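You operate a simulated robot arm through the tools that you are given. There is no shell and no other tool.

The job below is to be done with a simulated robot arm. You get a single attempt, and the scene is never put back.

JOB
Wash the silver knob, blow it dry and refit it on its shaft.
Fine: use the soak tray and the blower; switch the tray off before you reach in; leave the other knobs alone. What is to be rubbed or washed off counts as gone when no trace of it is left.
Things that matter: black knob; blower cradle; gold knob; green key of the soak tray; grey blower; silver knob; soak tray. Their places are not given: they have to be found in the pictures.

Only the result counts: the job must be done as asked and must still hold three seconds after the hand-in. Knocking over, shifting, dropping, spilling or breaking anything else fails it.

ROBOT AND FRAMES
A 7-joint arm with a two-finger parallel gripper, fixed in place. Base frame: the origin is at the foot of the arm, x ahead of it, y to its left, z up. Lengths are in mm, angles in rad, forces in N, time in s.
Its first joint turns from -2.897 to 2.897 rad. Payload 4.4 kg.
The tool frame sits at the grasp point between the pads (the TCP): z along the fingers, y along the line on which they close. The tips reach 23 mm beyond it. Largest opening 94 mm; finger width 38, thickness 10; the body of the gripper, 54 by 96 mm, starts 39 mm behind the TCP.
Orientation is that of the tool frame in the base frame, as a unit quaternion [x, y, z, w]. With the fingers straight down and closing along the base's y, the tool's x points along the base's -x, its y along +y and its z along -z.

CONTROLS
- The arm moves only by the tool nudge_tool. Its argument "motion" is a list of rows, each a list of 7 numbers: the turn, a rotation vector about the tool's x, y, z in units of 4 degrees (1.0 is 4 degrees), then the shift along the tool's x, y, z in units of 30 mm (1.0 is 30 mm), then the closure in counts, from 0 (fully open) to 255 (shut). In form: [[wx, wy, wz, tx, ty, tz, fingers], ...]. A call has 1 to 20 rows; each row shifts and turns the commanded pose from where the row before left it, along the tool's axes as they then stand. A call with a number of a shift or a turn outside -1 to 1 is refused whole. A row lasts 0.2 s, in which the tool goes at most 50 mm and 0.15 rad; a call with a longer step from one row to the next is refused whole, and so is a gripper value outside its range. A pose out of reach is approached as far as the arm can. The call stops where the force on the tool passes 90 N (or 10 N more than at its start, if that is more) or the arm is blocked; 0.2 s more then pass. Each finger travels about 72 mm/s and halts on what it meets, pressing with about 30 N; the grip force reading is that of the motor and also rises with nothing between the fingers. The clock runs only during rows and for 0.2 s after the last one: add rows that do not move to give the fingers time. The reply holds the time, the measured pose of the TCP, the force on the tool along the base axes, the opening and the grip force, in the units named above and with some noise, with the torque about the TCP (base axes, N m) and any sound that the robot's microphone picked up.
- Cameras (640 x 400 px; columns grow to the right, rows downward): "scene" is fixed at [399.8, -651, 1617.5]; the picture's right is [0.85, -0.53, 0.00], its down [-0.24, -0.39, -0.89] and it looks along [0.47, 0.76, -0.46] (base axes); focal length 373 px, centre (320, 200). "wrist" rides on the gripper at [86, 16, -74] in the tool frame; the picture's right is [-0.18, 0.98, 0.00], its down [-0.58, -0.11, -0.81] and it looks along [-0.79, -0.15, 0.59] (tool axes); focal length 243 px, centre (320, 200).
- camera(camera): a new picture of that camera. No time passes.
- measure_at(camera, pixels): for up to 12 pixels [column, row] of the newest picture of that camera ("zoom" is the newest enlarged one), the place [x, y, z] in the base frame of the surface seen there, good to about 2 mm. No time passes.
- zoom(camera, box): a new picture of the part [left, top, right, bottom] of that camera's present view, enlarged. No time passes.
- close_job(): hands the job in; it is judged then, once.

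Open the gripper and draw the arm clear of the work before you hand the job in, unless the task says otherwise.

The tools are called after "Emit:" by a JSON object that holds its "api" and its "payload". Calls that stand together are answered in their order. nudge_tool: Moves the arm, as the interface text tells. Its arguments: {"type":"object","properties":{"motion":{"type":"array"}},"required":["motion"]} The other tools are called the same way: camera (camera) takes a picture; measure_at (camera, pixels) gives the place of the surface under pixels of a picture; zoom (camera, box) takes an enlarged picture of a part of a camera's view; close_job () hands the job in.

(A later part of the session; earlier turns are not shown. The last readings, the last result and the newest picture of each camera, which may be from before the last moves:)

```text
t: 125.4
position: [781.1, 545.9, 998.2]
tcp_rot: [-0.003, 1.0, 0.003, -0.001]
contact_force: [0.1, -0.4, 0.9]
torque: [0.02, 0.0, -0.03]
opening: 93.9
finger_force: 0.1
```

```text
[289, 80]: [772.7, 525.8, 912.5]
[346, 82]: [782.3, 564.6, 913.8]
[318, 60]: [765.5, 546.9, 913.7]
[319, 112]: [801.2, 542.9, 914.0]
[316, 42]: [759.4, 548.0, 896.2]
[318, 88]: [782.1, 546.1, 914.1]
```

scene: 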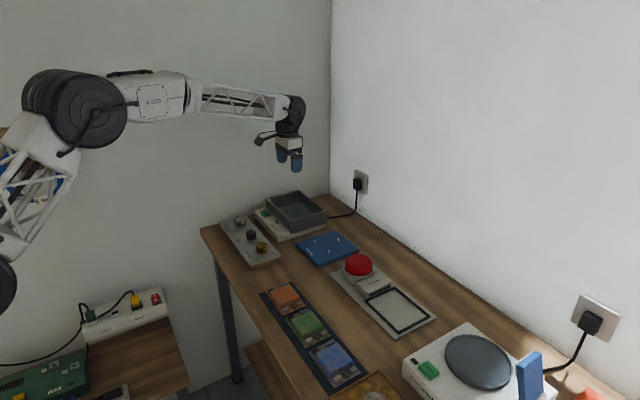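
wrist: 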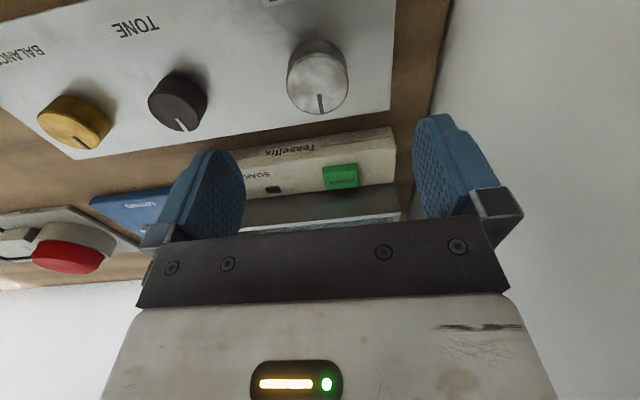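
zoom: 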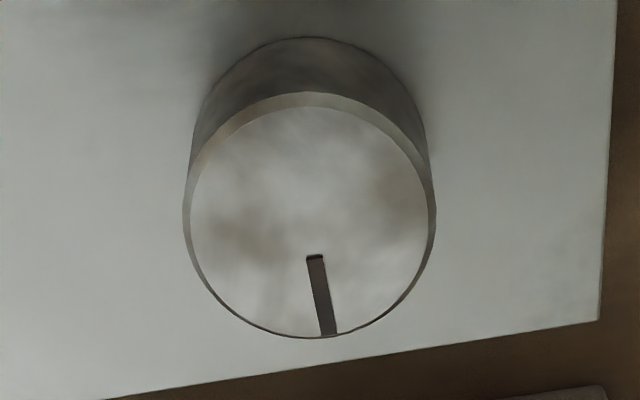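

Centre ≈ (780.5,545); TCP at (781,546). I descend about 80 mm so the tips stop just above the plate.

Emit:
{"api": "nudge_tool", "payload": {"motion": [[0, 0, 0, 0, 0, 0.6, 0], [0, 0, 0, 0, 0, 0.6, 0], [0, 0, 0, 0, 0, 0.6, 0], [0, 0, 0, 0, 0, 0.5, 0], [0, 0, 0, 0, 0, 0.3, 0], [0, 0, 0, 0, 0, 0, 0], [0, 0, 0, 0, 0, 0, 0]]}}

Emit:
{"api": "camera", "payload": {"camera": "wrist"}}

```text
t: 127.0
position: [782.0, 548.4, 923.5]
tcp_rot: [-0.003, 1.0, 0.002, 0.0]
contact_force: [0.1, -1.0, 0.4]
torque: [-0.01, 0.0, -0.01]
opening: 94.0
finger_force: 0.0
```

```text
taken
```

wrist: 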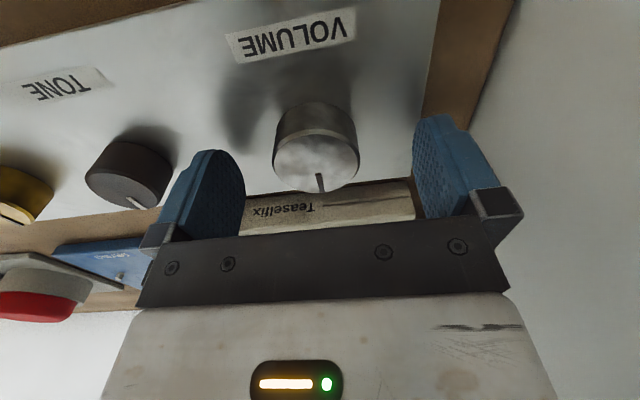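

The knob sits between the fingers, slightly toward -y. I shift 2.5 mm, drop 4 mm and close gently.

Emit:
{"api": "nudge_tool", "payload": {"motion": [[0, 0, 0, 0.03, -0.085, 0.13, 0], [0, 0, 0, 0, 0, 0, 0], [0, 0, 0, 0, 0, 0, 90], [0, 0, 0, 0, 0, 0, 90], [0, 0, 0, 0, 0, 0, 125], [0, 0, 0, 0, 0, 0, 160], [0, 0, 0, 0, 0, 0, 180], [0, 0, 0, 0, 0, 0, 180], [0, 0, 0, 0, 0, 0, 180], [0, 0, 0, 0, 0, 0, 180]]}}

Emit:
{"api": "camera", "payload": {"camera": "wrist"}}

```text
t: 129.2
position: [780.8, 544.1, 918.8]
tcp_rot: [-0.003, 1.0, 0.003, -0.001]
contact_force: [-1.1, 3.7, 0.7]
torque: [0.12, 0.06, 0.01]
opening: 42.6
finger_force: 30.0
```

```text
taken
```

wrist: 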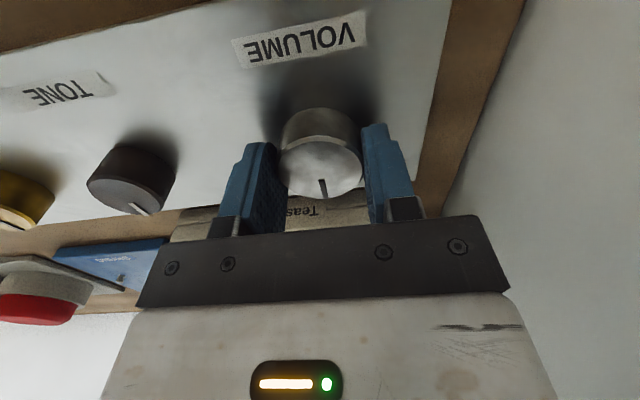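

Gripped at 42.6 mm opening with 30 N. I pull it straight up, slowly.

Emit:
{"api": "nudge_tool", "payload": {"motion": [[0, 0, 0, 0, 0, -0.1, 180], [0, 0, 0, 0, 0, -0.15, 180], [0, 0, 0, 0, 0, -0.2, 180], [0, 0, 0, 0, 0, -0.3, 180], [0, 0, 0, 0, 0, -0.4, 180], [0, 0, 0, 0, 0, -0.5, 180], [0, 0, 0, 0, 0, -0.5, 180], [0, 0, 0, 0, 0, -0.5, 180]]}}

Emit:
{"api": "camera", "payload": {"camera": "wrist"}}

```text
t: 131.0
position: [779.9, 544.8, 996.0]
tcp_rot: [-0.003, 1.0, 0.002, 0.0]
contact_force: [0.5, 0.1, 0.6]
torque: [-0.01, 0.0, -0.03]
opening: 42.7
finger_force: 30.2
```

```text
taken
```

wrist: 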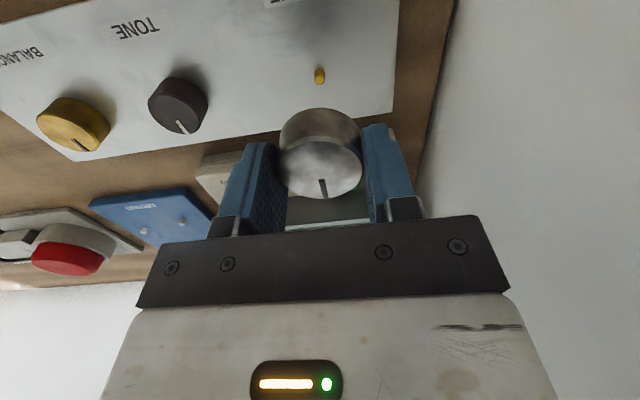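

The knob came off and the brass shaft is visible at (320,76). I zoom in on it and measure its position.

Emit:
{"api": "zoom", "payload": {"camera": "wrist", "box": [290, 50, 350, 100]}}

Emit:
{"api": "measure_at", "payload": {"camera": "wrist", "pixels": [[320, 80], [320, 76], [319, 70], [317, 79], [323, 79]]}}

Emit:
{"api": "zoom", "payload": {"camera": "scene", "box": [225, 195, 265, 230]}}

```text
8.00 times, centred on (320, 75) of wrist
```

zoom: 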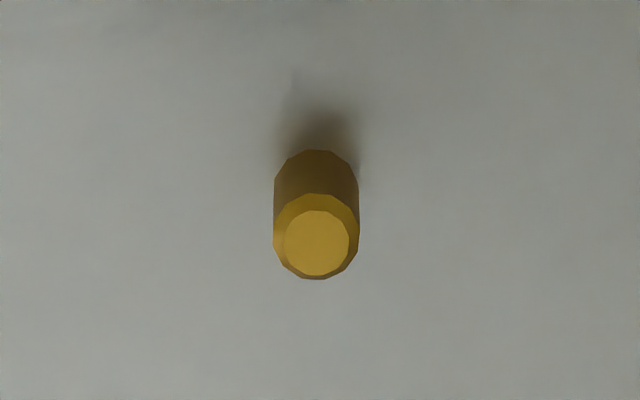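

```text
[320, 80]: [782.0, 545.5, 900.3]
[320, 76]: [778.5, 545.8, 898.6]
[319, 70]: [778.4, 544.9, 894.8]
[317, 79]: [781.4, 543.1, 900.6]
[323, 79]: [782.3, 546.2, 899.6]
```

```text
11.43 times, centred on (245, 212) of scene
```

zoom: 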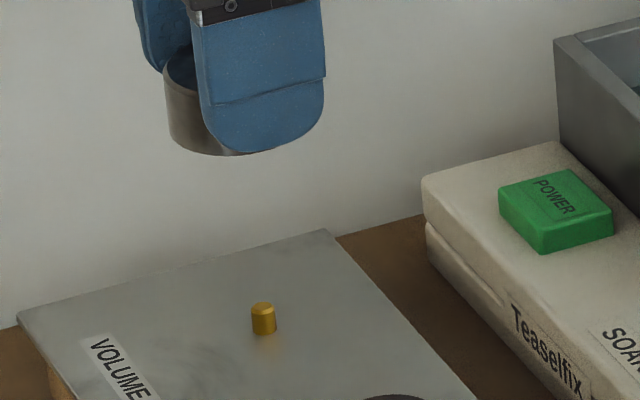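

Round shaft at (780.5,545), top z≈900. I check the tray indicator is off and carry the knob over the tray centre (995,496).

Emit:
{"api": "zoom", "payload": {"camera": "scene", "box": [255, 195, 315, 240]}}

Emit:
{"api": "nudge_tool", "payload": {"motion": [[0, 0, 0, 0, 0, -0.5, 180], [0, 0, 0, -0.5, -0.1, 0, 180], [0, 0, 0, -0.9, -0.21, 0, 180], [0, 0, 0, -0.9, -0.21, 0, 180], [0, 0, 0, -0.9, -0.21, 0, 180], [0, 0, 0, -0.9, -0.21, 0, 180], [0, 0, 0, -0.9, -0.21, 0, 180], [0, 0, 0, -0.9, -0.21, 0, 180], [0, 0, 0, -0.9, -0.21, 0, 180], [0, 0, 0, -0.37, -0.06, 0, 180], [0, 0, 0, 0, 0, 0, 180]]}}

Emit:
{"api": "camera", "payload": {"camera": "wrist"}}

Emit:
{"api": "camera", "payload": {"camera": "scene"}}

```text
8.89 times, centred on (285, 218) of scene
```

zoom: 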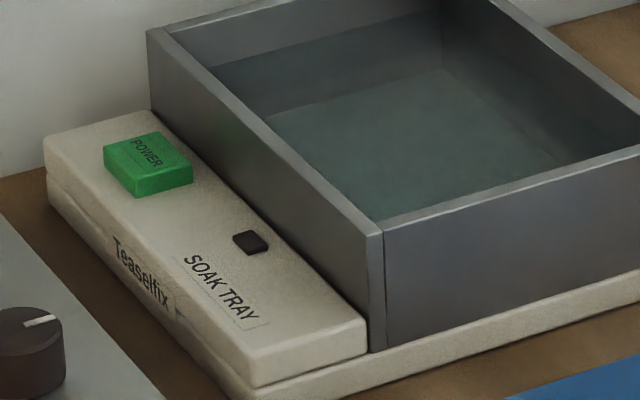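

```text
t: 133.4
position: [995.9, 495.4, 1012.6]
tcp_rot: [-0.003, 1.0, 0.002, -0.001]
contact_force: [0.7, -0.3, 0.4]
torque: [-0.02, 0.0, 0.0]
opening: 42.5
finger_force: 30.4
```

```text
taken
```

wrist: 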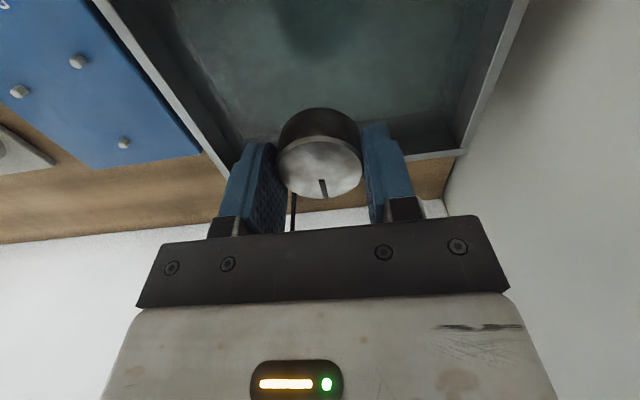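

```text
taken
```

scene: 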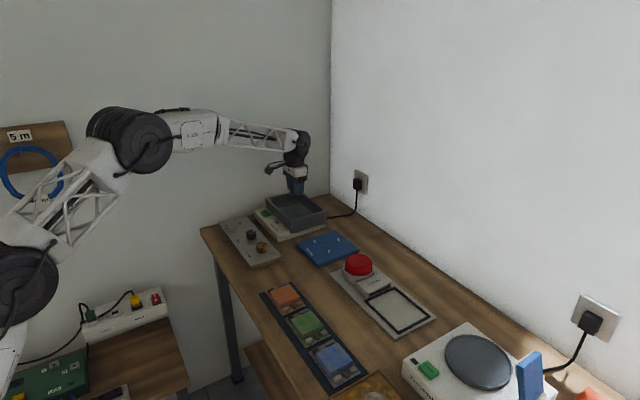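

Knob is over the tray centre. I lower to z≈915, i.e. the knob bottom near 887.

Emit:
{"api": "nudge_tool", "payload": {"motion": [[0, 0, 0, 0, 0, 0.7, 180], [0, 0, 0, 0, 0, 0.7, 180], [0, 0, 0, 0, 0, 0.7, 180], [0, 0, 0, 0, 0, 0.6, 180], [0, 0, 0, 0, 0, 0.5, 180], [0, 0, 0, 0, 0, 0, 180], [0, 0, 0, 0, 0, 0, 180]]}}

Emit:
{"api": "camera", "payload": {"camera": "wrist"}}

```text
t: 135.0
position: [995.5, 496.4, 914.8]
tcp_rot: [-0.003, 1.0, 0.003, 0.0]
contact_force: [-0.3, 0.2, -0.5]
torque: [-0.02, -0.04, 0.01]
opening: 42.3
finger_force: 29.7
```

```text
taken
```

wrist: 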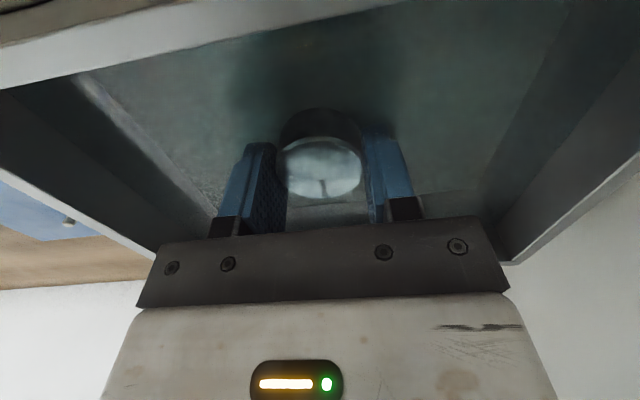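

The knob top looks already tinted by the water. I lower in ~2 mm steps to find the floor.

Emit:
{"api": "nudge_tool", "payload": {"motion": [[0, 0, 0, 0, 0, 0.08, 180], [0, 0, 0, 0, 0, 0.08, 180], [0, 0, 0, 0, 0, 0.06, 180], [0, 0, 0, 0, 0, 0, 180]]}}

Emit:
{"api": "measure_at", "payload": {"camera": "wrist", "pixels": [[320, 170], [450, 150], [250, 60], [150, 100], [60, 60]]}}

```text
t: 136.0
position: [994.1, 496.0, 908.5]
tcp_rot: [-0.003, 1.0, 0.003, 0.0]
contact_force: [-0.3, 0.2, -0.8]
torque: [-0.03, -0.02, -0.03]
opening: 42.7
finger_force: 29.7
```

```text
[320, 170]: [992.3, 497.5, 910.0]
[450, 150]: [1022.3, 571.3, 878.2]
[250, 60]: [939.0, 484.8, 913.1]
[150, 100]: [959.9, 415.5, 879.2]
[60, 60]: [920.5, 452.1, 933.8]
```

No contact yet at 908.5; the floor measures ≈878, so contact should be near 906. I go down another 3 mm.

Emit:
{"api": "nudge_tool", "payload": {"motion": [[0, 0, 0, 0, 0, 0.04, 180], [0, 0, 0, 0, 0, 0.04, 180], [0, 0, 0, 0, 0, 0, 180]]}}

```text
t: 136.8
position: [995.1, 496.0, 906.1]
tcp_rot: [-0.002, 1.0, 0.003, 0.0]
contact_force: [0.2, 0.3, -0.1]
torque: [-0.03, -0.01, -0.01]
opening: 42.4
finger_force: 30.2
```

Still no contact. Another 2 mm.

Emit:
{"api": "nudge_tool", "payload": {"motion": [[0, 0, 0, 0, 0, 0.035, 180], [0, 0, 0, 0, 0, 0.035, 180], [0, 0, 0, 0, 0, 0, 180]]}}

```text
t: 137.6
position: [996.2, 496.0, 906.5]
tcp_rot: [-0.002, 1.0, 0.004, 0.0]
contact_force: [0.8, -0.8, 13.6]
torque: [-0.2, 0.04, -0.01]
opening: 42.2
finger_force: 30.3
```

Contact (13.6 N): the knob stands on the tray floor. I release and lift out.

Emit:
{"api": "nudge_tool", "payload": {"motion": [[0, 0, 0, 0, 0, -0.03, 180], [0, 0, 0, 0, 0, 0, 120], [0, 0, 0, 0, 0, 0, 80], [0, 0, 0, 0, 0, 0, 60], [0, 0, 0, 0, 0, -0.3, 60], [0, 0, 0, 0, 0, -0.7, 60], [0, 0, 0, 0, 0, -1, 60], [0, 0, 0, 0, 0, -1, 60], [0, 0, 0, 0, 0, -1, 60], [0, 0, 0, 0, 0, 0, 60]]}}

Emit:
{"api": "camera", "payload": {"camera": "wrist"}}

Emit:
{"api": "zoom", "payload": {"camera": "scene", "box": [255, 180, 335, 240]}}

```text
t: 139.8
position: [997.0, 494.1, 1026.2]
tcp_rot: [-0.003, 1.0, 0.002, 0.0]
contact_force: [0.8, 0.7, -0.1]
torque: [0.0, 0.01, 0.03]
opening: 72.1
finger_force: 0.0
```

```text
taken
```

wrist: 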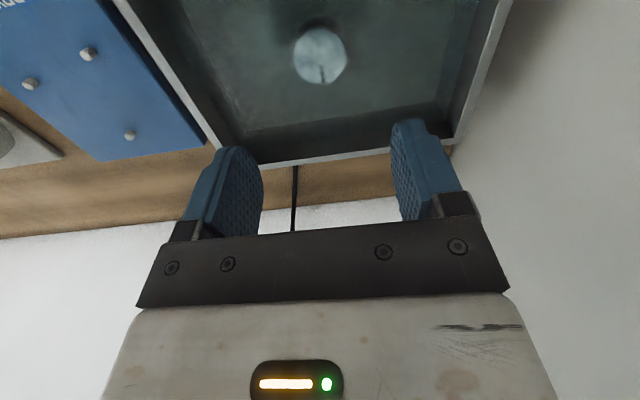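

```text
6.67 times, centred on (295, 210) of scene
```

zoom: 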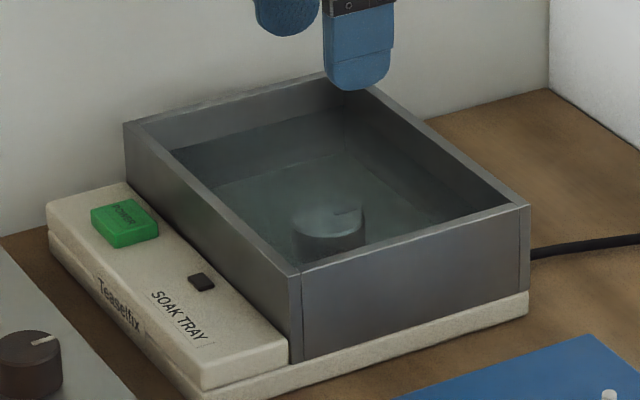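

The knob stands submerged in the tray. Now I measure the green key to press it.

Emit:
{"api": "measure_at", "payload": {"camera": "zoom", "pixels": [[93, 208], [128, 200], [156, 220], [118, 233], [125, 216], [203, 281], [118, 245], [270, 345], [130, 130], [150, 195]]}}

```text
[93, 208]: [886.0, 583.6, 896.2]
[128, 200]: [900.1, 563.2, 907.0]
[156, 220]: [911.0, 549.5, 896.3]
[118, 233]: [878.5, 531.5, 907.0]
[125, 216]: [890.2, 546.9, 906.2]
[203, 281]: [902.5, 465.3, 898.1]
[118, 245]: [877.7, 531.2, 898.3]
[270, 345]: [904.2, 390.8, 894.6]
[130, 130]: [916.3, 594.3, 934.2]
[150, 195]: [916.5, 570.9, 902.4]
```

Key centre ≈ (889,548), top z≈906.5. I close the gripper and move above it at (887,548).

Emit:
{"api": "nudge_tool", "payload": {"motion": [[0, 0, 0, 0.733, 0.36, 0, 120], [0, 0, 0, 0.733, 0.36, 0, 180], [0, 0, 0, 0.733, 0.36, 0, 255], [0, 0, 0, 0.733, 0.36, 0, 255], [0, 0, 0, 0.733, 0.36, 0, 255], [0, 0, 0, 0, 0, 0.7, 255], [0, 0, 0, 0, 0, 0.7, 255], [0, 0, 0, 0, 0, 0.7, 255], [0, 0, 0, 0, 0, 0.5, 255], [0, 0, 0, 0, 0, 0, 255]]}}

Emit:
{"api": "camera", "payload": {"camera": "wrist"}}

Emit:
{"api": "zoom", "payload": {"camera": "scene", "box": [235, 180, 325, 240]}}

```text
t: 142.0
position: [885.4, 549.3, 946.8]
tcp_rot: [-0.002, 1.0, 0.003, 0.001]
contact_force: [-0.5, -0.3, 0.8]
torque: [0.02, 0.0, 0.01]
opening: 0.4
finger_force: 29.8
```

```text
taken
```

wrist: 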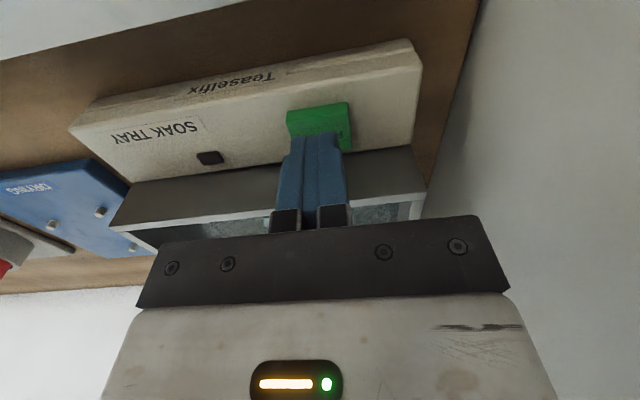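

```text
6.67 times, centred on (280, 210) of scene
```

zoom: 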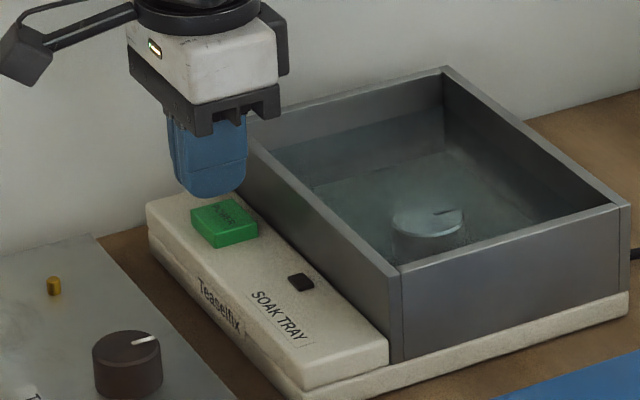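

The tips are ~17 mm above the key. I go down 16 mm, then step.

Emit:
{"api": "nudge_tool", "payload": {"motion": [[0, 0, 0, 0, 0, 0.3, 255], [0, 0, 0, 0, 0, 0.2, 255], [0, 0, 0, 0, 0, 0.07, 255], [0, 0, 0, 0, 0, 0, 255]]}}

```text
t: 143.0
position: [884.1, 549.8, 931.4]
tcp_rot: [-0.003, 1.0, 0.002, -0.001]
contact_force: [0.3, 1.0, 0.2]
torque: [-0.03, -0.06, 0.01]
opening: 0.0
finger_force: 29.9
```

No contact yet at 931.4. I continue down in ~1.5 mm steps.

Emit:
{"api": "nudge_tool", "payload": {"motion": [[0, 0, 0, 0, 0, 0.05, 255], [0, 0, 0, 0, 0, 0.05, 255], [0, 0, 0, 0, 0, 0.05, 255], [0, 0, 0, 0, 0, 0, 255]]}}

Emit:
{"api": "zoom", "payload": {"camera": "scene", "box": [235, 180, 325, 240]}}

```text
t: 144.0
position: [885.7, 549.8, 926.7]
tcp_rot: [-0.003, 1.0, 0.003, -0.001]
contact_force: [-0.6, 0.5, 2.0]
torque: [0.0, 0.01, -0.01]
opening: 0.1
finger_force: 29.6
heard: click
```

```text
6.67 times, centred on (280, 210) of scene
```

zoom: 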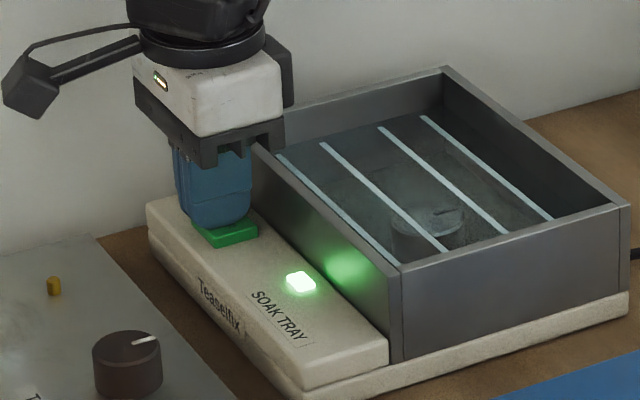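

Click heard; the LED is lit and ripples show, so the tray is running. I lift off the key and wait, watching.

Emit:
{"api": "nudge_tool", "payload": {"motion": [[0, 0, 0, 0, 0, -0.3, 255], [0, 0, 0, 0, 0, -0.5, 255], [0, 0, 0, 0, 0, 0, 255], [0, 0, 0, 0, 0, 0, 255], [0, 0, 0, 0, 0, 0, 255], [0, 0, 0, 0, 0, 0, 255], [0, 0, 0, 0, 0, 0, 255], [0, 0, 0, 0, 0, 0, 255], [0, 0, 0, 0, 0, 0, 255], [0, 0, 0, 0, 0, 0, 255], [0, 0, 0, 0, 0, 0, 255], [0, 0, 0, 0, 0, 0, 255], [0, 0, 0, 0, 0, 0, 255], [0, 0, 0, 0, 0, 0, 255], [0, 0, 0, 0, 0, 0, 255], [0, 0, 0, 0, 0, 0, 255], [0, 0, 0, 0, 0, 0, 255], [0, 0, 0, 0, 0, 0, 255], [0, 0, 0, 0, 0, 0, 255], [0, 0, 0, 0, 0, 0, 255]]}}

Emit:
{"api": "zoom", "payload": {"camera": "scene", "box": [265, 185, 325, 235]}}

```text
t: 148.2
position: [885.7, 551.1, 950.8]
tcp_rot: [-0.002, 1.0, 0.003, -0.001]
contact_force: [-0.2, -1.3, 0.7]
torque: [0.01, 0.0, -0.05]
opening: 0.0
finger_force: 29.7
```

```text
8.00 times, centred on (295, 210) of scene
```

zoom: 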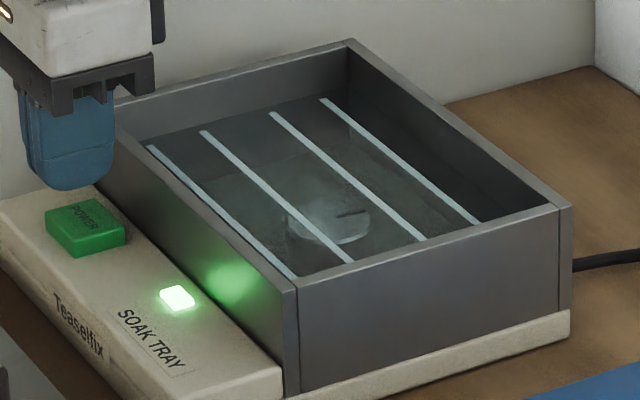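

The tray is running. I wait several more seconds.

Emit:
{"api": "nudge_tool", "payload": {"motion": [[0, 0, 0, 0, 0, 0, 255], [0, 0, 0, 0, 0, 0, 255], [0, 0, 0, 0, 0, 0, 255], [0, 0, 0, 0, 0, 0, 255], [0, 0, 0, 0, 0, 0, 255], [0, 0, 0, 0, 0, 0, 255], [0, 0, 0, 0, 0, 0, 255], [0, 0, 0, 0, 0, 0, 255], [0, 0, 0, 0, 0, 0, 255], [0, 0, 0, 0, 0, 0, 255], [0, 0, 0, 0, 0, 0, 255], [0, 0, 0, 0, 0, 0, 255], [0, 0, 0, 0, 0, 0, 255], [0, 0, 0, 0, 0, 0, 255], [0, 0, 0, 0, 0, 0, 255], [0, 0, 0, 0, 0, 0, 255], [0, 0, 0, 0, 0, 0, 255], [0, 0, 0, 0, 0, 0, 255], [0, 0, 0, 0, 0, 0, 255], [0, 0, 0, 0, 0, 0, 255]]}}

Emit:
{"api": "nudge_tool", "payload": {"motion": [[0, 0, 0, 0, 0, 0, 255], [0, 0, 0, 0, 0, 0, 255], [0, 0, 0, 0, 0, 0, 255], [0, 0, 0, 0, 0, 0, 255], [0, 0, 0, 0, 0, 0, 255], [0, 0, 0, 0, 0, 0, 255], [0, 0, 0, 0, 0, 0, 255], [0, 0, 0, 0, 0, 0, 255], [0, 0, 0, 0, 0, 0, 255], [0, 0, 0, 0, 0, 0, 255], [0, 0, 0, 0, 0, 0, 255], [0, 0, 0, 0, 0, 0, 255], [0, 0, 0, 0, 0, 0, 255], [0, 0, 0, 0, 0, 0, 255], [0, 0, 0, 0, 0, 0, 255], [0, 0, 0, 0, 0, 0, 255], [0, 0, 0, 0, 0, 0, 255], [0, 0, 0, 0, 0, 0, 255], [0, 0, 0, 0, 0, 0, 255], [0, 0, 0, 0, 0, 0, 255]]}}

Emit:
{"api": "nudge_tool", "payload": {"motion": [[0, 0, 0, 0, 0, 0, 255], [0, 0, 0, 0, 0, 0, 255], [0, 0, 0, 0, 0, 0, 255], [0, 0, 0, 0, 0, 0, 255], [0, 0, 0, 0, 0, 0, 255], [0, 0, 0, 0, 0, 0, 255], [0, 0, 0, 0, 0, 0, 255], [0, 0, 0, 0, 0, 0, 255], [0, 0, 0, 0, 0, 0, 255], [0, 0, 0, 0, 0, 0, 255], [0, 0, 0, 0, 0, 0, 255], [0, 0, 0, 0, 0, 0, 255], [0, 0, 0, 0, 0, 0, 255], [0, 0, 0, 0, 0, 0, 255], [0, 0, 0, 0, 0, 0, 255], [0, 0, 0, 0, 0, 0, 255], [0, 0, 0, 0, 0, 0, 255], [0, 0, 0, 0, 0, 0, 255], [0, 0, 0, 0, 0, 0, 255], [0, 0, 0, 0, 0, 0, 255]]}}

Emit:
{"api": "zoom", "payload": {"camera": "scene", "box": [265, 185, 325, 235]}}

Emit:
{"api": "zoom", "payload": {"camera": "scene", "box": [285, 200, 315, 222]}}

```text
t: 152.4
position: [885.7, 551.7, 950.7]
tcp_rot: [-0.003, 1.0, 0.002, 0.0]
contact_force: [-0.6, 0.1, -0.7]
torque: [-0.05, -0.01, 0.0]
opening: 0.2
finger_force: 30.3
```

```text
t: 156.6
position: [885.4, 550.3, 950.3]
tcp_rot: [-0.003, 1.0, 0.003, -0.001]
contact_force: [-0.1, 0.5, -0.4]
torque: [0.0, 0.0, -0.02]
opening: 0.0
finger_force: 30.0
```

```text
t: 160.8
position: [885.4, 550.6, 950.7]
tcp_rot: [-0.002, 1.0, 0.002, 0.0]
contact_force: [0.5, 0.0, 0.2]
torque: [0.02, 0.02, -0.01]
opening: 0.3
finger_force: 29.7
```

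```text
8.00 times, centred on (295, 210) of scene
```

zoom: 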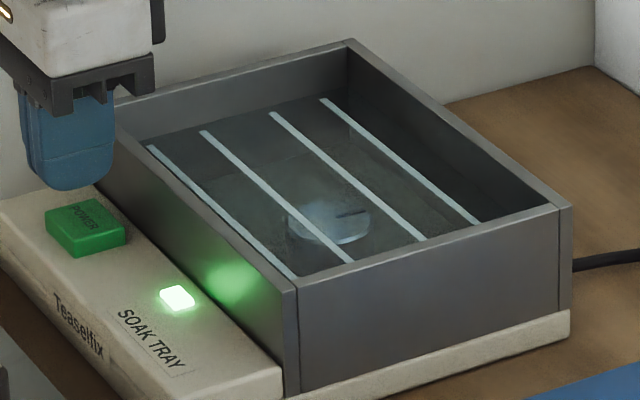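

```text
16.00 times, centred on (300, 211) of scene
```

zoom: 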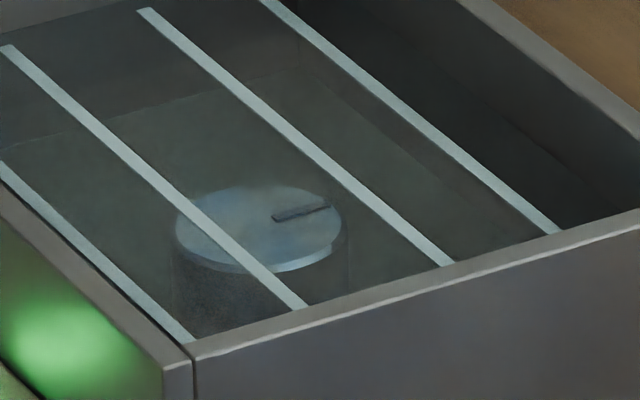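

The knob is cleaner but a slight smudge may remain. I keep soaking a while longer.

Emit:
{"api": "nudge_tool", "payload": {"motion": [[0, 0, 0, 0, 0, 0, 255], [0, 0, 0, 0, 0, 0, 255], [0, 0, 0, 0, 0, 0, 255], [0, 0, 0, 0, 0, 0, 255], [0, 0, 0, 0, 0, 0, 255], [0, 0, 0, 0, 0, 0, 255], [0, 0, 0, 0, 0, 0, 255], [0, 0, 0, 0, 0, 0, 255], [0, 0, 0, 0, 0, 0, 255], [0, 0, 0, 0, 0, 0, 255], [0, 0, 0, 0, 0, 0, 255], [0, 0, 0, 0, 0, 0, 255], [0, 0, 0, 0, 0, 0, 255], [0, 0, 0, 0, 0, 0, 255], [0, 0, 0, 0, 0, 0, 255], [0, 0, 0, 0, 0, 0, 255], [0, 0, 0, 0, 0, 0, 255], [0, 0, 0, 0, 0, 0, 255], [0, 0, 0, 0, 0, 0, 255], [0, 0, 0, 0, 0, 0, 255]]}}

Emit:
{"api": "nudge_tool", "payload": {"motion": [[0, 0, 0, 0, 0, 0, 255], [0, 0, 0, 0, 0, 0, 255], [0, 0, 0, 0, 0, 0, 255], [0, 0, 0, 0, 0, 0, 255], [0, 0, 0, 0, 0, 0, 255], [0, 0, 0, 0, 0, 0, 255], [0, 0, 0, 0, 0, 0, 255], [0, 0, 0, 0, 0, 0, 255], [0, 0, 0, 0, 0, 0, 255], [0, 0, 0, 0, 0, 0, 255], [0, 0, 0, 0, 0, 0, 255], [0, 0, 0, 0, 0, 0, 255], [0, 0, 0, 0, 0, 0, 255], [0, 0, 0, 0, 0, 0, 255], [0, 0, 0, 0, 0, 0, 255], [0, 0, 0, 0, 0, 0, 255], [0, 0, 0, 0, 0, 0, 255], [0, 0, 0, 0, 0, 0, 255], [0, 0, 0, 0, 0, 0, 255], [0, 0, 0, 0, 0, 0, 255]]}}

Emit:
{"api": "nudge_tool", "payload": {"motion": [[0, 0, 0, 0, 0, 0, 255], [0, 0, 0, 0, 0, 0, 255], [0, 0, 0, 0, 0, 0, 255], [0, 0, 0, 0, 0, 0, 255], [0, 0, 0, 0, 0, 0, 255], [0, 0, 0, 0, 0, 0, 255], [0, 0, 0, 0, 0, 0, 255], [0, 0, 0, 0, 0, 0, 255], [0, 0, 0, 0, 0, 0, 255], [0, 0, 0, 0, 0, 0, 255], [0, 0, 0, 0, 0, 0, 255], [0, 0, 0, 0, 0, 0, 255], [0, 0, 0, 0, 0, 0, 255], [0, 0, 0, 0, 0, 0, 255], [0, 0, 0, 0, 0, 0, 255], [0, 0, 0, 0, 0, 0, 255], [0, 0, 0, 0, 0, 0, 255], [0, 0, 0, 0, 0, 0, 255], [0, 0, 0, 0, 0, 0, 255], [0, 0, 0, 0, 0, 0, 255]]}}

Emit:
{"api": "zoom", "payload": {"camera": "scene", "box": [285, 200, 315, 222]}}

```text
t: 165.0
position: [884.5, 550.4, 950.7]
tcp_rot: [-0.002, 1.0, 0.002, 0.0]
contact_force: [0.3, -0.5, -0.1]
torque: [0.01, -0.02, -0.01]
opening: 0.2
finger_force: 29.5
```

```text
t: 169.2
position: [885.0, 550.0, 949.5]
tcp_rot: [-0.002, 1.0, 0.002, 0.0]
contact_force: [0.1, 0.0, -0.2]
torque: [-0.02, 0.01, 0.03]
opening: 0.1
finger_force: 29.9
```

```text
t: 173.4
position: [885.0, 551.2, 950.4]
tcp_rot: [-0.002, 1.0, 0.002, 0.0]
contact_force: [-1.0, -0.8, -0.1]
torque: [-0.01, 0.01, -0.02]
opening: 0.0
finger_force: 30.0
```

```text
16.00 times, centred on (300, 211) of scene
```

zoom: 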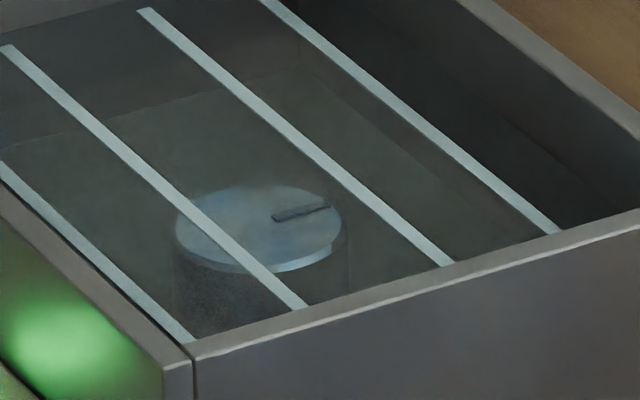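

No further change over 12 s. I switch the tray off by pressing the key again: 23 mm down and back up.

Emit:
{"api": "nudge_tool", "payload": {"motion": [[0, 0, 0, 0, 0, 0.4, 255], [0, 0, 0, 0, 0, 0.2, 255], [0, 0, 0, 0, 0, 0.07, 255], [0, 0, 0, 0, 0, 0.05, 255], [0, 0, 0, 0, 0, 0.05, 255], [0, 0, 0, 0, 0, 0.03, 255], [0, 0, 0, 0, 0, 0, 255], [0, 0, 0, 0, 0, -0.3, 255], [0, 0, 0, 0, 0, -0.5, 255], [0, 0, 0, 0, 0, 0, 255]]}}

Emit:
{"api": "zoom", "payload": {"camera": "scene", "box": [250, 185, 325, 240]}}

```text
t: 175.6
position: [885.8, 550.6, 950.4]
tcp_rot: [-0.003, 1.0, 0.002, 0.0]
contact_force: [0.2, -0.6, -0.6]
torque: [-0.02, 0.01, 0.02]
opening: 0.3
finger_force: 30.4
heard: click
```

```text
7.27 times, centred on (288, 212) of scene
```

zoom: 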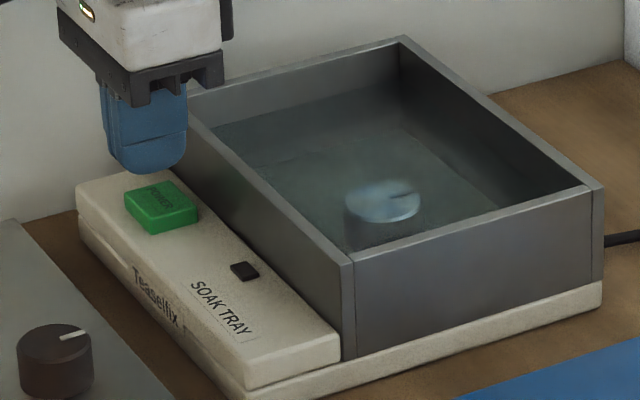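

Click, LED dark: the tray is off. I lift, go back over the tray with the gripper opened, and inspect the knob.

Emit:
{"api": "nudge_tool", "payload": {"motion": [[0, 0, 0, 0, 0, -0.9, 255], [0, 0, 0, 0, 0, -0.9, 200], [0, 0, 0, 0, 0, -0.7, 150], [0, 0, 0, -0.8, -0.4, 0, 100], [0, 0, 0, -0.8, -0.4, 0, 60], [0, 0, 0, -0.8, -0.4, 0, 60], [0, 0, 0, -0.8, -0.4, 0, 60], [0, 0, 0, -0.44, -0.22, 0, 60], [0, 0, 0, 0, 0, 0, 60], [0, 0, 0, 0, 0, 0, 60]]}}

Emit:
{"api": "camera", "payload": {"camera": "wrist"}}

Emit:
{"api": "zoom", "payload": {"camera": "wrist", "box": [270, 10, 370, 110]}}

Emit:
{"api": "measure_at", "payload": {"camera": "zoom", "pixels": [[320, 180], [200, 180], [420, 180], [310, 100], [320, 300]]}}

```text
t: 177.8
position: [995.3, 493.7, 1025.9]
tcp_rot: [-0.003, 1.0, 0.002, 0.0]
contact_force: [-0.6, 0.3, -1.1]
torque: [-0.03, 0.0, 0.02]
opening: 71.8
finger_force: 0.1
```

```text
taken
```

wrist: 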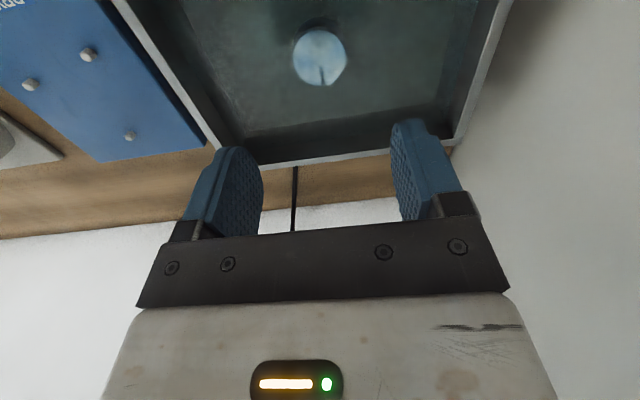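

```text
4.00 times, centred on (320, 60) of wrist
```

zoom: 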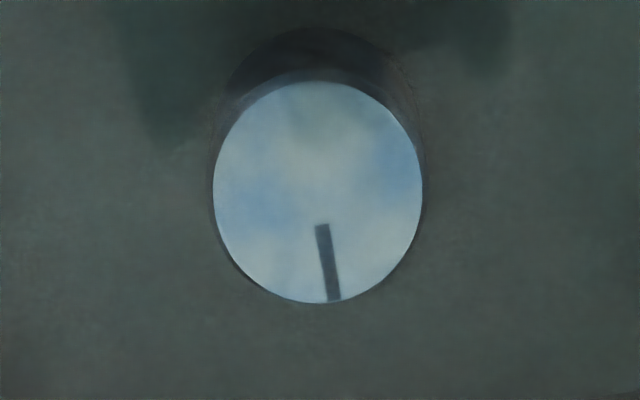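

```text
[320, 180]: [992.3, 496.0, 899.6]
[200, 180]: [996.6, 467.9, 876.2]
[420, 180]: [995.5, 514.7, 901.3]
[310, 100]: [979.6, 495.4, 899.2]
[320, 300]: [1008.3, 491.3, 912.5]
```

The brown grime is gone and the knob shows a bluish wet sheen. I descend to grasp it at z≈907, shifting y by +2.

Emit:
{"api": "nudge_tool", "payload": {"motion": [[0, 0, 0, 0, 0.07, 0.8, 60], [0, 0, 0, 0, 0, 0.8, 60], [0, 0, 0, 0, 0, 0.8, 60], [0, 0, 0, 0, 0, 0.7, 60], [0, 0, 0, 0, 0, 0.5, 60], [0, 0, 0, 0, 0, 0.33, 60], [0, 0, 0, 0, 0, 0, 60], [0, 0, 0, 0, 0, 0, 60]]}}

Emit:
{"api": "camera", "payload": {"camera": "wrist"}}

```text
t: 179.6
position: [996.5, 497.8, 906.1]
tcp_rot: [-0.003, 1.0, 0.002, 0.0]
contact_force: [-0.1, -1.2, -0.3]
torque: [0.01, -0.01, -0.01]
opening: 71.9
finger_force: 0.0
```

```text
taken
```

wrist: 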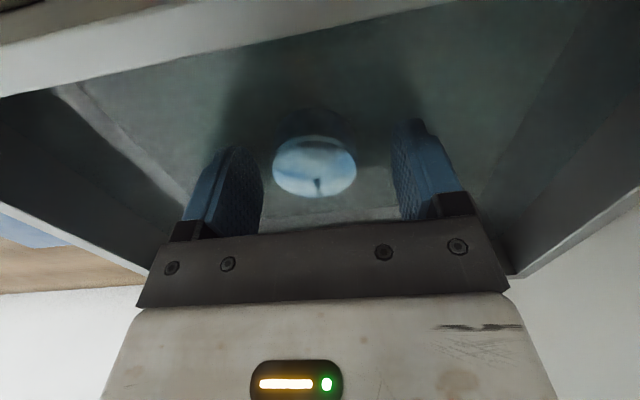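

The knob sits centred between the fingers, at the same row as before. I close on it and check.

Emit:
{"api": "nudge_tool", "payload": {"motion": [[0, 0, 0, 0, 0, 0, 110], [0, 0, 0, 0, 0, 0, 140], [0, 0, 0, 0, 0, 0, 180], [0, 0, 0, 0, 0, 0, 180], [0, 0, 0, 0, 0, 0, 180]]}}

Emit:
{"api": "camera", "payload": {"camera": "wrist"}}

```text
t: 180.8
position: [996.2, 496.6, 907.2]
tcp_rot: [-0.003, 1.0, 0.003, 0.0]
contact_force: [0.6, 0.3, 1.4]
torque: [-0.01, 0.0, 0.01]
opening: 42.5
finger_force: 30.5
```

```text
taken
```

wrist: 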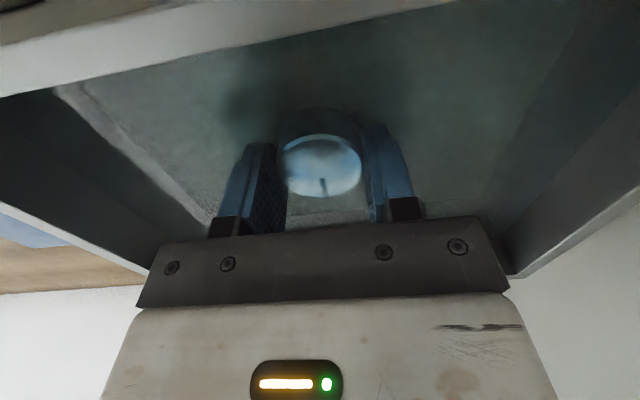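

Gripped at 42.5 mm. I lift out to z≈1025 and inspect it.

Emit:
{"api": "nudge_tool", "payload": {"motion": [[0, 0, 0, 0, 0, -0.3, 180], [0, 0, 0, 0, 0, -0.6, 180], [0, 0, 0, 0, 0, -0.8, 180], [0, 0, 0, 0, 0, -0.8, 180], [0, 0, 0, 0, 0, -0.8, 180], [0, 0, 0, 0, 0, -0.7, 180], [0, 0, 0, 0, 0, 0, 180]]}}

Emit:
{"api": "camera", "payload": {"camera": "wrist"}}

Emit:
{"api": "zoom", "payload": {"camera": "wrist", "box": [260, 90, 380, 210]}}

Emit:
{"api": "zoom", "payload": {"camera": "scene", "box": [270, 150, 330, 200]}}

```text
t: 182.4
position: [995.4, 498.0, 1026.5]
tcp_rot: [-0.003, 1.0, 0.003, 0.0]
contact_force: [0.4, -0.1, -0.2]
torque: [0.01, 0.0, 0.02]
opening: 42.4
finger_force: 29.9
```

```text
taken
```

wrist: 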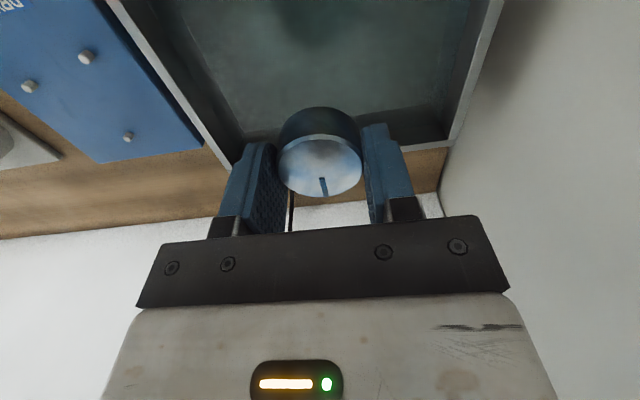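

```text
3.33 times, centred on (320, 150) of wrist
```

zoom: 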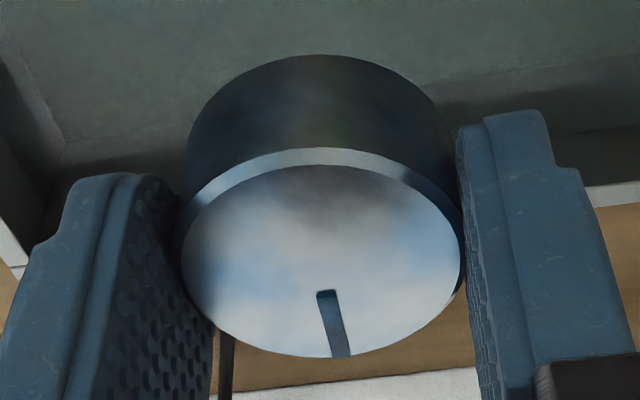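

```text
8.00 times, centred on (300, 175) of scene
```

zoom: 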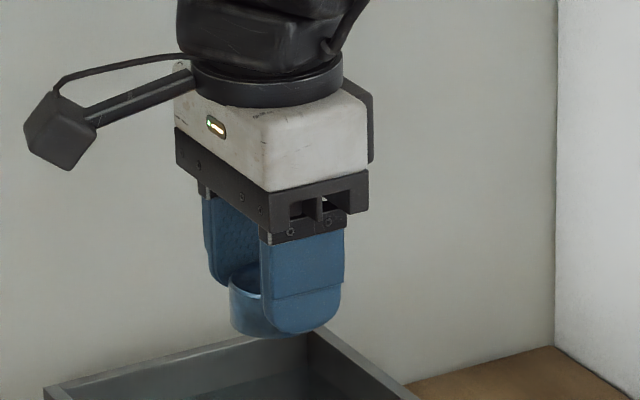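

The knob shows wet blue sheen, no brown. Next I measure the blower station's nozzle and frame for a set-down spot.

Emit:
{"api": "zoom", "payload": {"camera": "scene", "box": [325, 245, 445, 345]}}

Emit:
{"api": "measure_at", "payload": {"camera": "zoom", "pixels": [[243, 222], [358, 170], [498, 288], [376, 352], [370, 260], [260, 203], [338, 168], [215, 68], [265, 80], [165, 70], [270, 215], [360, 190]]}}

```text
4.00 times, centred on (385, 295) of scene
```

zoom: 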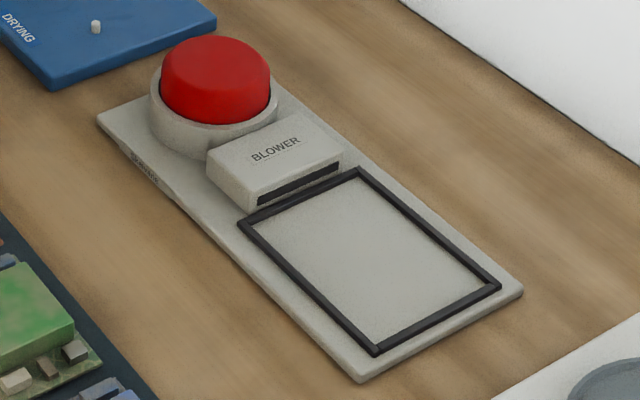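

```text
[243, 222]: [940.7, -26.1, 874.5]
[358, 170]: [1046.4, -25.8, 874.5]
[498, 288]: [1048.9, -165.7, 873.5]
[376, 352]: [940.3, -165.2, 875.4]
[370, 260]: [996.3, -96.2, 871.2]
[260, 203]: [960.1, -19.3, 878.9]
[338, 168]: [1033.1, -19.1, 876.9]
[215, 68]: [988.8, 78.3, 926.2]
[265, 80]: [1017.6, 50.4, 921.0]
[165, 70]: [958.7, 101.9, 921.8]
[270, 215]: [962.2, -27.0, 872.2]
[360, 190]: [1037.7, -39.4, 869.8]
```

Frame: x 940–1048, y -26…-166, floor z≈870, rim 874.5. I carry the knob along -y to above the frame at (994,-92).

Emit:
{"api": "nudge_tool", "payload": {"motion": [[0, 0, 0, 0, -0.5, 0, 180], [0, 0, 0, 0, -1, 0, 180], [0, 0, 0, 0, -1, 0, 180], [0, 0, 0, 0, -1, 0, 180], [0, 0, 0, 0, -1, 0, 180], [0, 0, 0, 0, -1, 0, 180], [0, 0, 0, 0, -1, 0, 180], [0, 0, 0, 0, -1, 0, 180], [0, 0, 0, 0, -1, 0, 180], [0, 0, 0, 0, -1, 0, 180], [0, 0, 0, 0, -1, 0, 180], [0, 0, 0, 0, -1, 0, 180], [0, 0, 0, 0, -1, 0, 180], [0, 0, 0, 0, -1, 0, 180], [0, 0, 0, 0, -1, 0, 180], [0, 0, 0, 0, -1, 0, 180], [0, 0, 0, 0, -1, 0, 180], [0, 0, 0, 0, -1, 0, 180], [0, 0, 0, 0, -1, 0, 180], [0, 0, 0, 0, -1, 0, 180]]}}

Emit:
{"api": "camera", "payload": {"camera": "wrist"}}

```text
t: 186.6
position: [996.7, -87.0, 1022.9]
tcp_rot: [-0.003, 1.0, 0.003, 0.0]
contact_force: [0.2, -0.2, -0.7]
torque: [0.05, -0.02, 0.0]
opening: 42.4
finger_force: 29.6
```

```text
taken
```

wrist: 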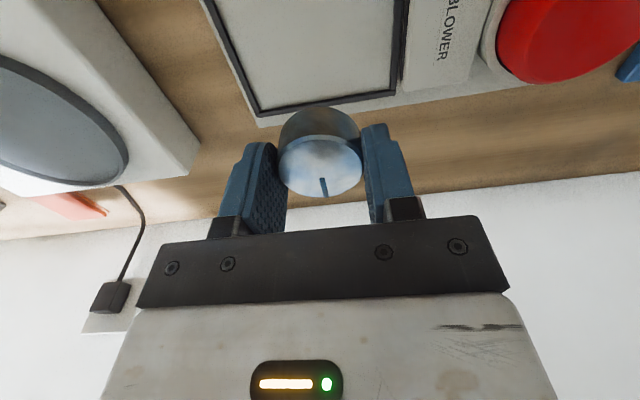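

Above the frame. I lower to z≈904 while shifting to y≈-92.

Emit:
{"api": "nudge_tool", "payload": {"motion": [[0, 0, 0, 0, -0.17, 0.7, 180], [0, 0, 0, 0, 0, 0.7, 180], [0, 0, 0, 0, 0, 0.7, 180], [0, 0, 0, 0, 0, 0.7, 180], [0, 0, 0, 0, 0, 0.7, 180], [0, 0, 0, 0, 0, 0.4, 180], [0, 0, 0, 0, 0, 0, 180]]}}

Emit:
{"api": "nudge_tool", "payload": {"motion": [[0, 0, 0, 0, 0, 0.06, 180], [0, 0, 0, 0, 0, 0.04, 180], [0, 0, 0, 0, 0, 0.04, 180], [0, 0, 0, 0, 0, 0, 180]]}}

```text
t: 188.2
position: [997.3, -91.1, 908.3]
tcp_rot: [-0.003, 1.0, 0.003, 0.0]
contact_force: [-0.7, 0.7, -1.7]
torque: [-0.02, -0.01, 0.02]
opening: 42.5
finger_force: 30.0
```

```text
t: 189.2
position: [997.3, -90.5, 902.8]
tcp_rot: [-0.003, 1.0, 0.003, 0.001]
contact_force: [-0.1, -0.1, -0.4]
torque: [0.0, -0.02, -0.02]
opening: 42.6
finger_force: 29.7
```

No contact yet at 902.8. I continue in ~1.2 mm steps.

Emit:
{"api": "nudge_tool", "payload": {"motion": [[0, 0, 0, 0, 0, 0.04, 180], [0, 0, 0, 0, 0, 0.04, 180], [0, 0, 0, 0, 0, 0.03, 180], [0, 0, 0, 0, 0, 0, 180]]}}

```text
t: 190.2
position: [999.0, -91.6, 899.7]
tcp_rot: [-0.002, 1.0, 0.003, -0.001]
contact_force: [0.2, -0.3, -0.2]
torque: [0.0, 0.01, 0.01]
opening: 42.3
finger_force: 29.7
```

Emit:
{"api": "nudge_tool", "payload": {"motion": [[0, 0, 0, 0, 0, 0.03, 180], [0, 0, 0, 0, 0, 0.03, 180], [0, 0, 0, 0, 0, 0, 180]]}}

```text
t: 191.0
position: [998.8, -91.2, 899.3]
tcp_rot: [-0.002, 1.0, 0.002, 0.001]
contact_force: [6.1, 2.0, 15.9]
torque: [-0.06, 0.0, 0.02]
opening: 42.8
finger_force: 30.3
```

Contact (16 N): the knob rests inside the frame. I release and lift clear.

Emit:
{"api": "nudge_tool", "payload": {"motion": [[0, 0, 0, 0, 0, -0.03, 180], [0, 0, 0, 0, 0, 0, 120], [0, 0, 0, 0, 0, 0, 80], [0, 0, 0, 0, 0, 0, 60], [0, 0, 0, 0, 0, -0.3, 60], [0, 0, 0, 0, 0, -0.7, 60], [0, 0, 0, 0, 0, -1, 60], [0, 0, 0, 0, 0, -1, 60], [0, 0, 0, 0, 0, -1, 60], [0, 0, 0, 0, 0, 0, 60]]}}

Emit:
{"api": "camera", "payload": {"camera": "wrist"}}

Emit:
{"api": "zoom", "payload": {"camera": "scene", "box": [325, 245, 445, 345]}}

```text
t: 193.2
position: [995.4, -93.5, 1019.6]
tcp_rot: [-0.003, 1.0, 0.003, 0.0]
contact_force: [0.0, 0.3, -0.7]
torque: [0.01, 0.02, 0.02]
opening: 71.7
finger_force: 0.1
```

```text
taken
```

wrist: 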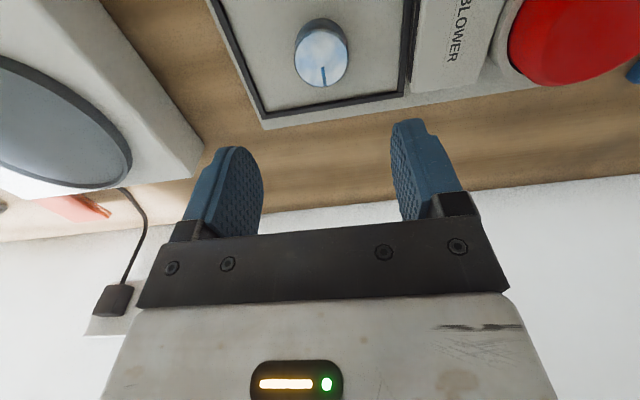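

```text
4.00 times, centred on (385, 295) of scene
```

zoom: 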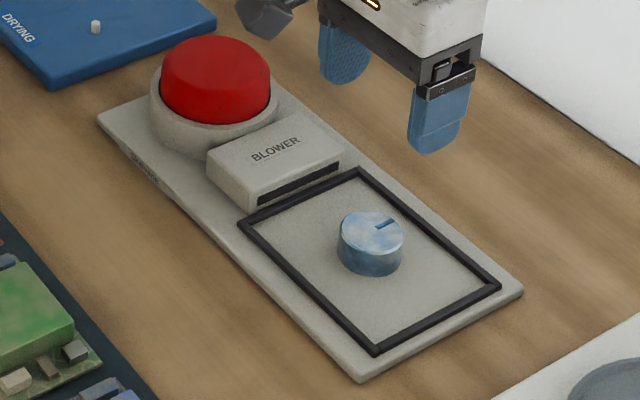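

The wet knob sits in front of the nozzle. I close the fingers and move over the red button (988,77).

Emit:
{"api": "nudge_tool", "payload": {"motion": [[0, 0, 0, 0.04, 0.945, 0, 150], [0, 0, 0, 0.04, 0.945, 0, 255], [0, 0, 0, 0.04, 0.945, 0, 255], [0, 0, 0, 0.04, 0.945, 0, 255], [0, 0, 0, 0.04, 0.945, 0, 255], [0, 0, 0, 0.04, 0.945, 0, 255], [0, 0, 0, 0, 0, 0.8, 255], [0, 0, 0, 0, 0, 0.8, 255], [0, 0, 0, 0, 0, 0.4, 255], [0, 0, 0, 0, 0, 0, 255]]}}

Emit:
{"api": "camera", "payload": {"camera": "wrist"}}

```text
t: 195.4
position: [988.2, 77.1, 957.0]
tcp_rot: [-0.003, 1.0, 0.003, 0.0]
contact_force: [-0.1, 0.1, 0.0]
torque: [-0.01, 0.01, 0.03]
opening: 0.0
finger_force: 29.9
```

```text
taken
```

wrist: 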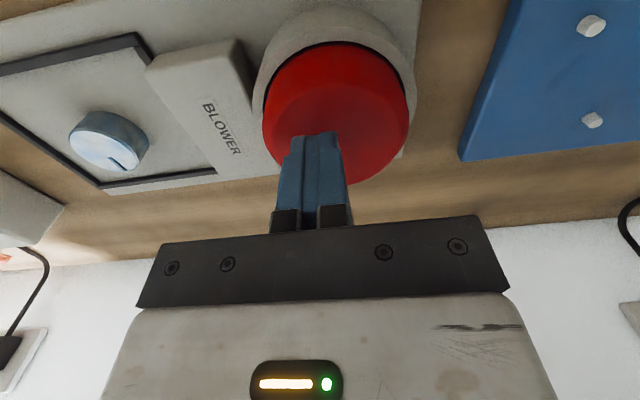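

Tips are ~8 mm above the button. I press down in small steps.

Emit:
{"api": "nudge_tool", "payload": {"motion": [[0, 0, 0, 0, 0, 0.2, 255], [0, 0, 0, 0, 0, 0.06, 255], [0, 0, 0, 0, 0, 0.06, 255], [0, 0, 0, 0, 0, 0.06, 255], [0, 0, 0, 0, 0, 0, 255]]}}

Emit:
{"api": "zoom", "payload": {"camera": "scene", "box": [325, 245, 445, 345]}}

```text
t: 196.6
position: [988.4, 76.6, 947.4]
tcp_rot: [-0.002, 1.0, 0.002, 0.0]
contact_force: [-0.2, -0.2, -0.3]
torque: [-0.02, -0.02, 0.0]
opening: 0.0
finger_force: 30.2
```

```text
4.00 times, centred on (385, 295) of scene
```

zoom: 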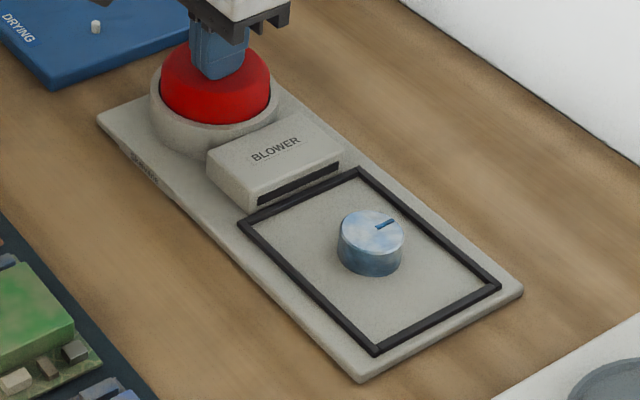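

Still just touching. I press further.

Emit:
{"api": "nudge_tool", "payload": {"motion": [[0, 0, 0, 0, 0, 0.06, 255], [0, 0, 0, 0, 0, 0.06, 255], [0, 0, 0, 0, 0, 0.06, 255], [0, 0, 0, 0, 0, 0, 255]]}}

Emit:
{"api": "zoom", "payload": {"camera": "scene", "box": [325, 245, 445, 345]}}

```text
t: 197.6
position: [989.5, 77.0, 941.9]
tcp_rot: [-0.002, 1.0, 0.002, -0.001]
contact_force: [-0.2, -1.6, 1.4]
torque: [-0.03, 0.02, 0.08]
opening: 0.2
finger_force: 30.2
```

```text
4.00 times, centred on (385, 295) of scene
```

zoom: 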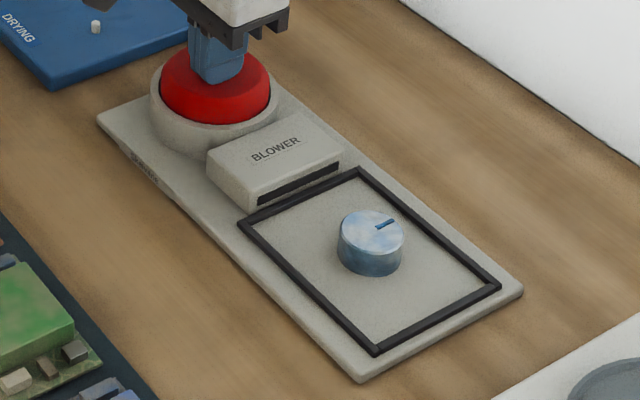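

The button is going down (z 942). I press more.

Emit:
{"api": "nudge_tool", "payload": {"motion": [[0, 0, 0, 0, 0, 0.06, 255], [0, 0, 0, 0, 0, 0.06, 255], [0, 0, 0, 0, 0, 0.06, 255], [0, 0, 0, 0, 0, 0, 255]]}}

Emit:
{"api": "zoom", "payload": {"camera": "scene", "box": [325, 245, 445, 345]}}

```text
t: 198.6
position: [988.9, 78.0, 936.8]
tcp_rot: [-0.002, 1.0, 0.002, 0.0]
contact_force: [-2.6, -1.3, 2.9]
torque: [0.0, 0.08, 0.03]
opening: 0.1
finger_force: 30.4
heard: click
```

```text
4.00 times, centred on (385, 295) of scene
```

zoom: 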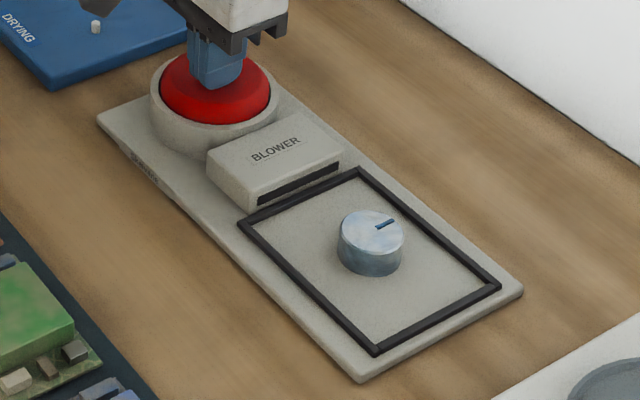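

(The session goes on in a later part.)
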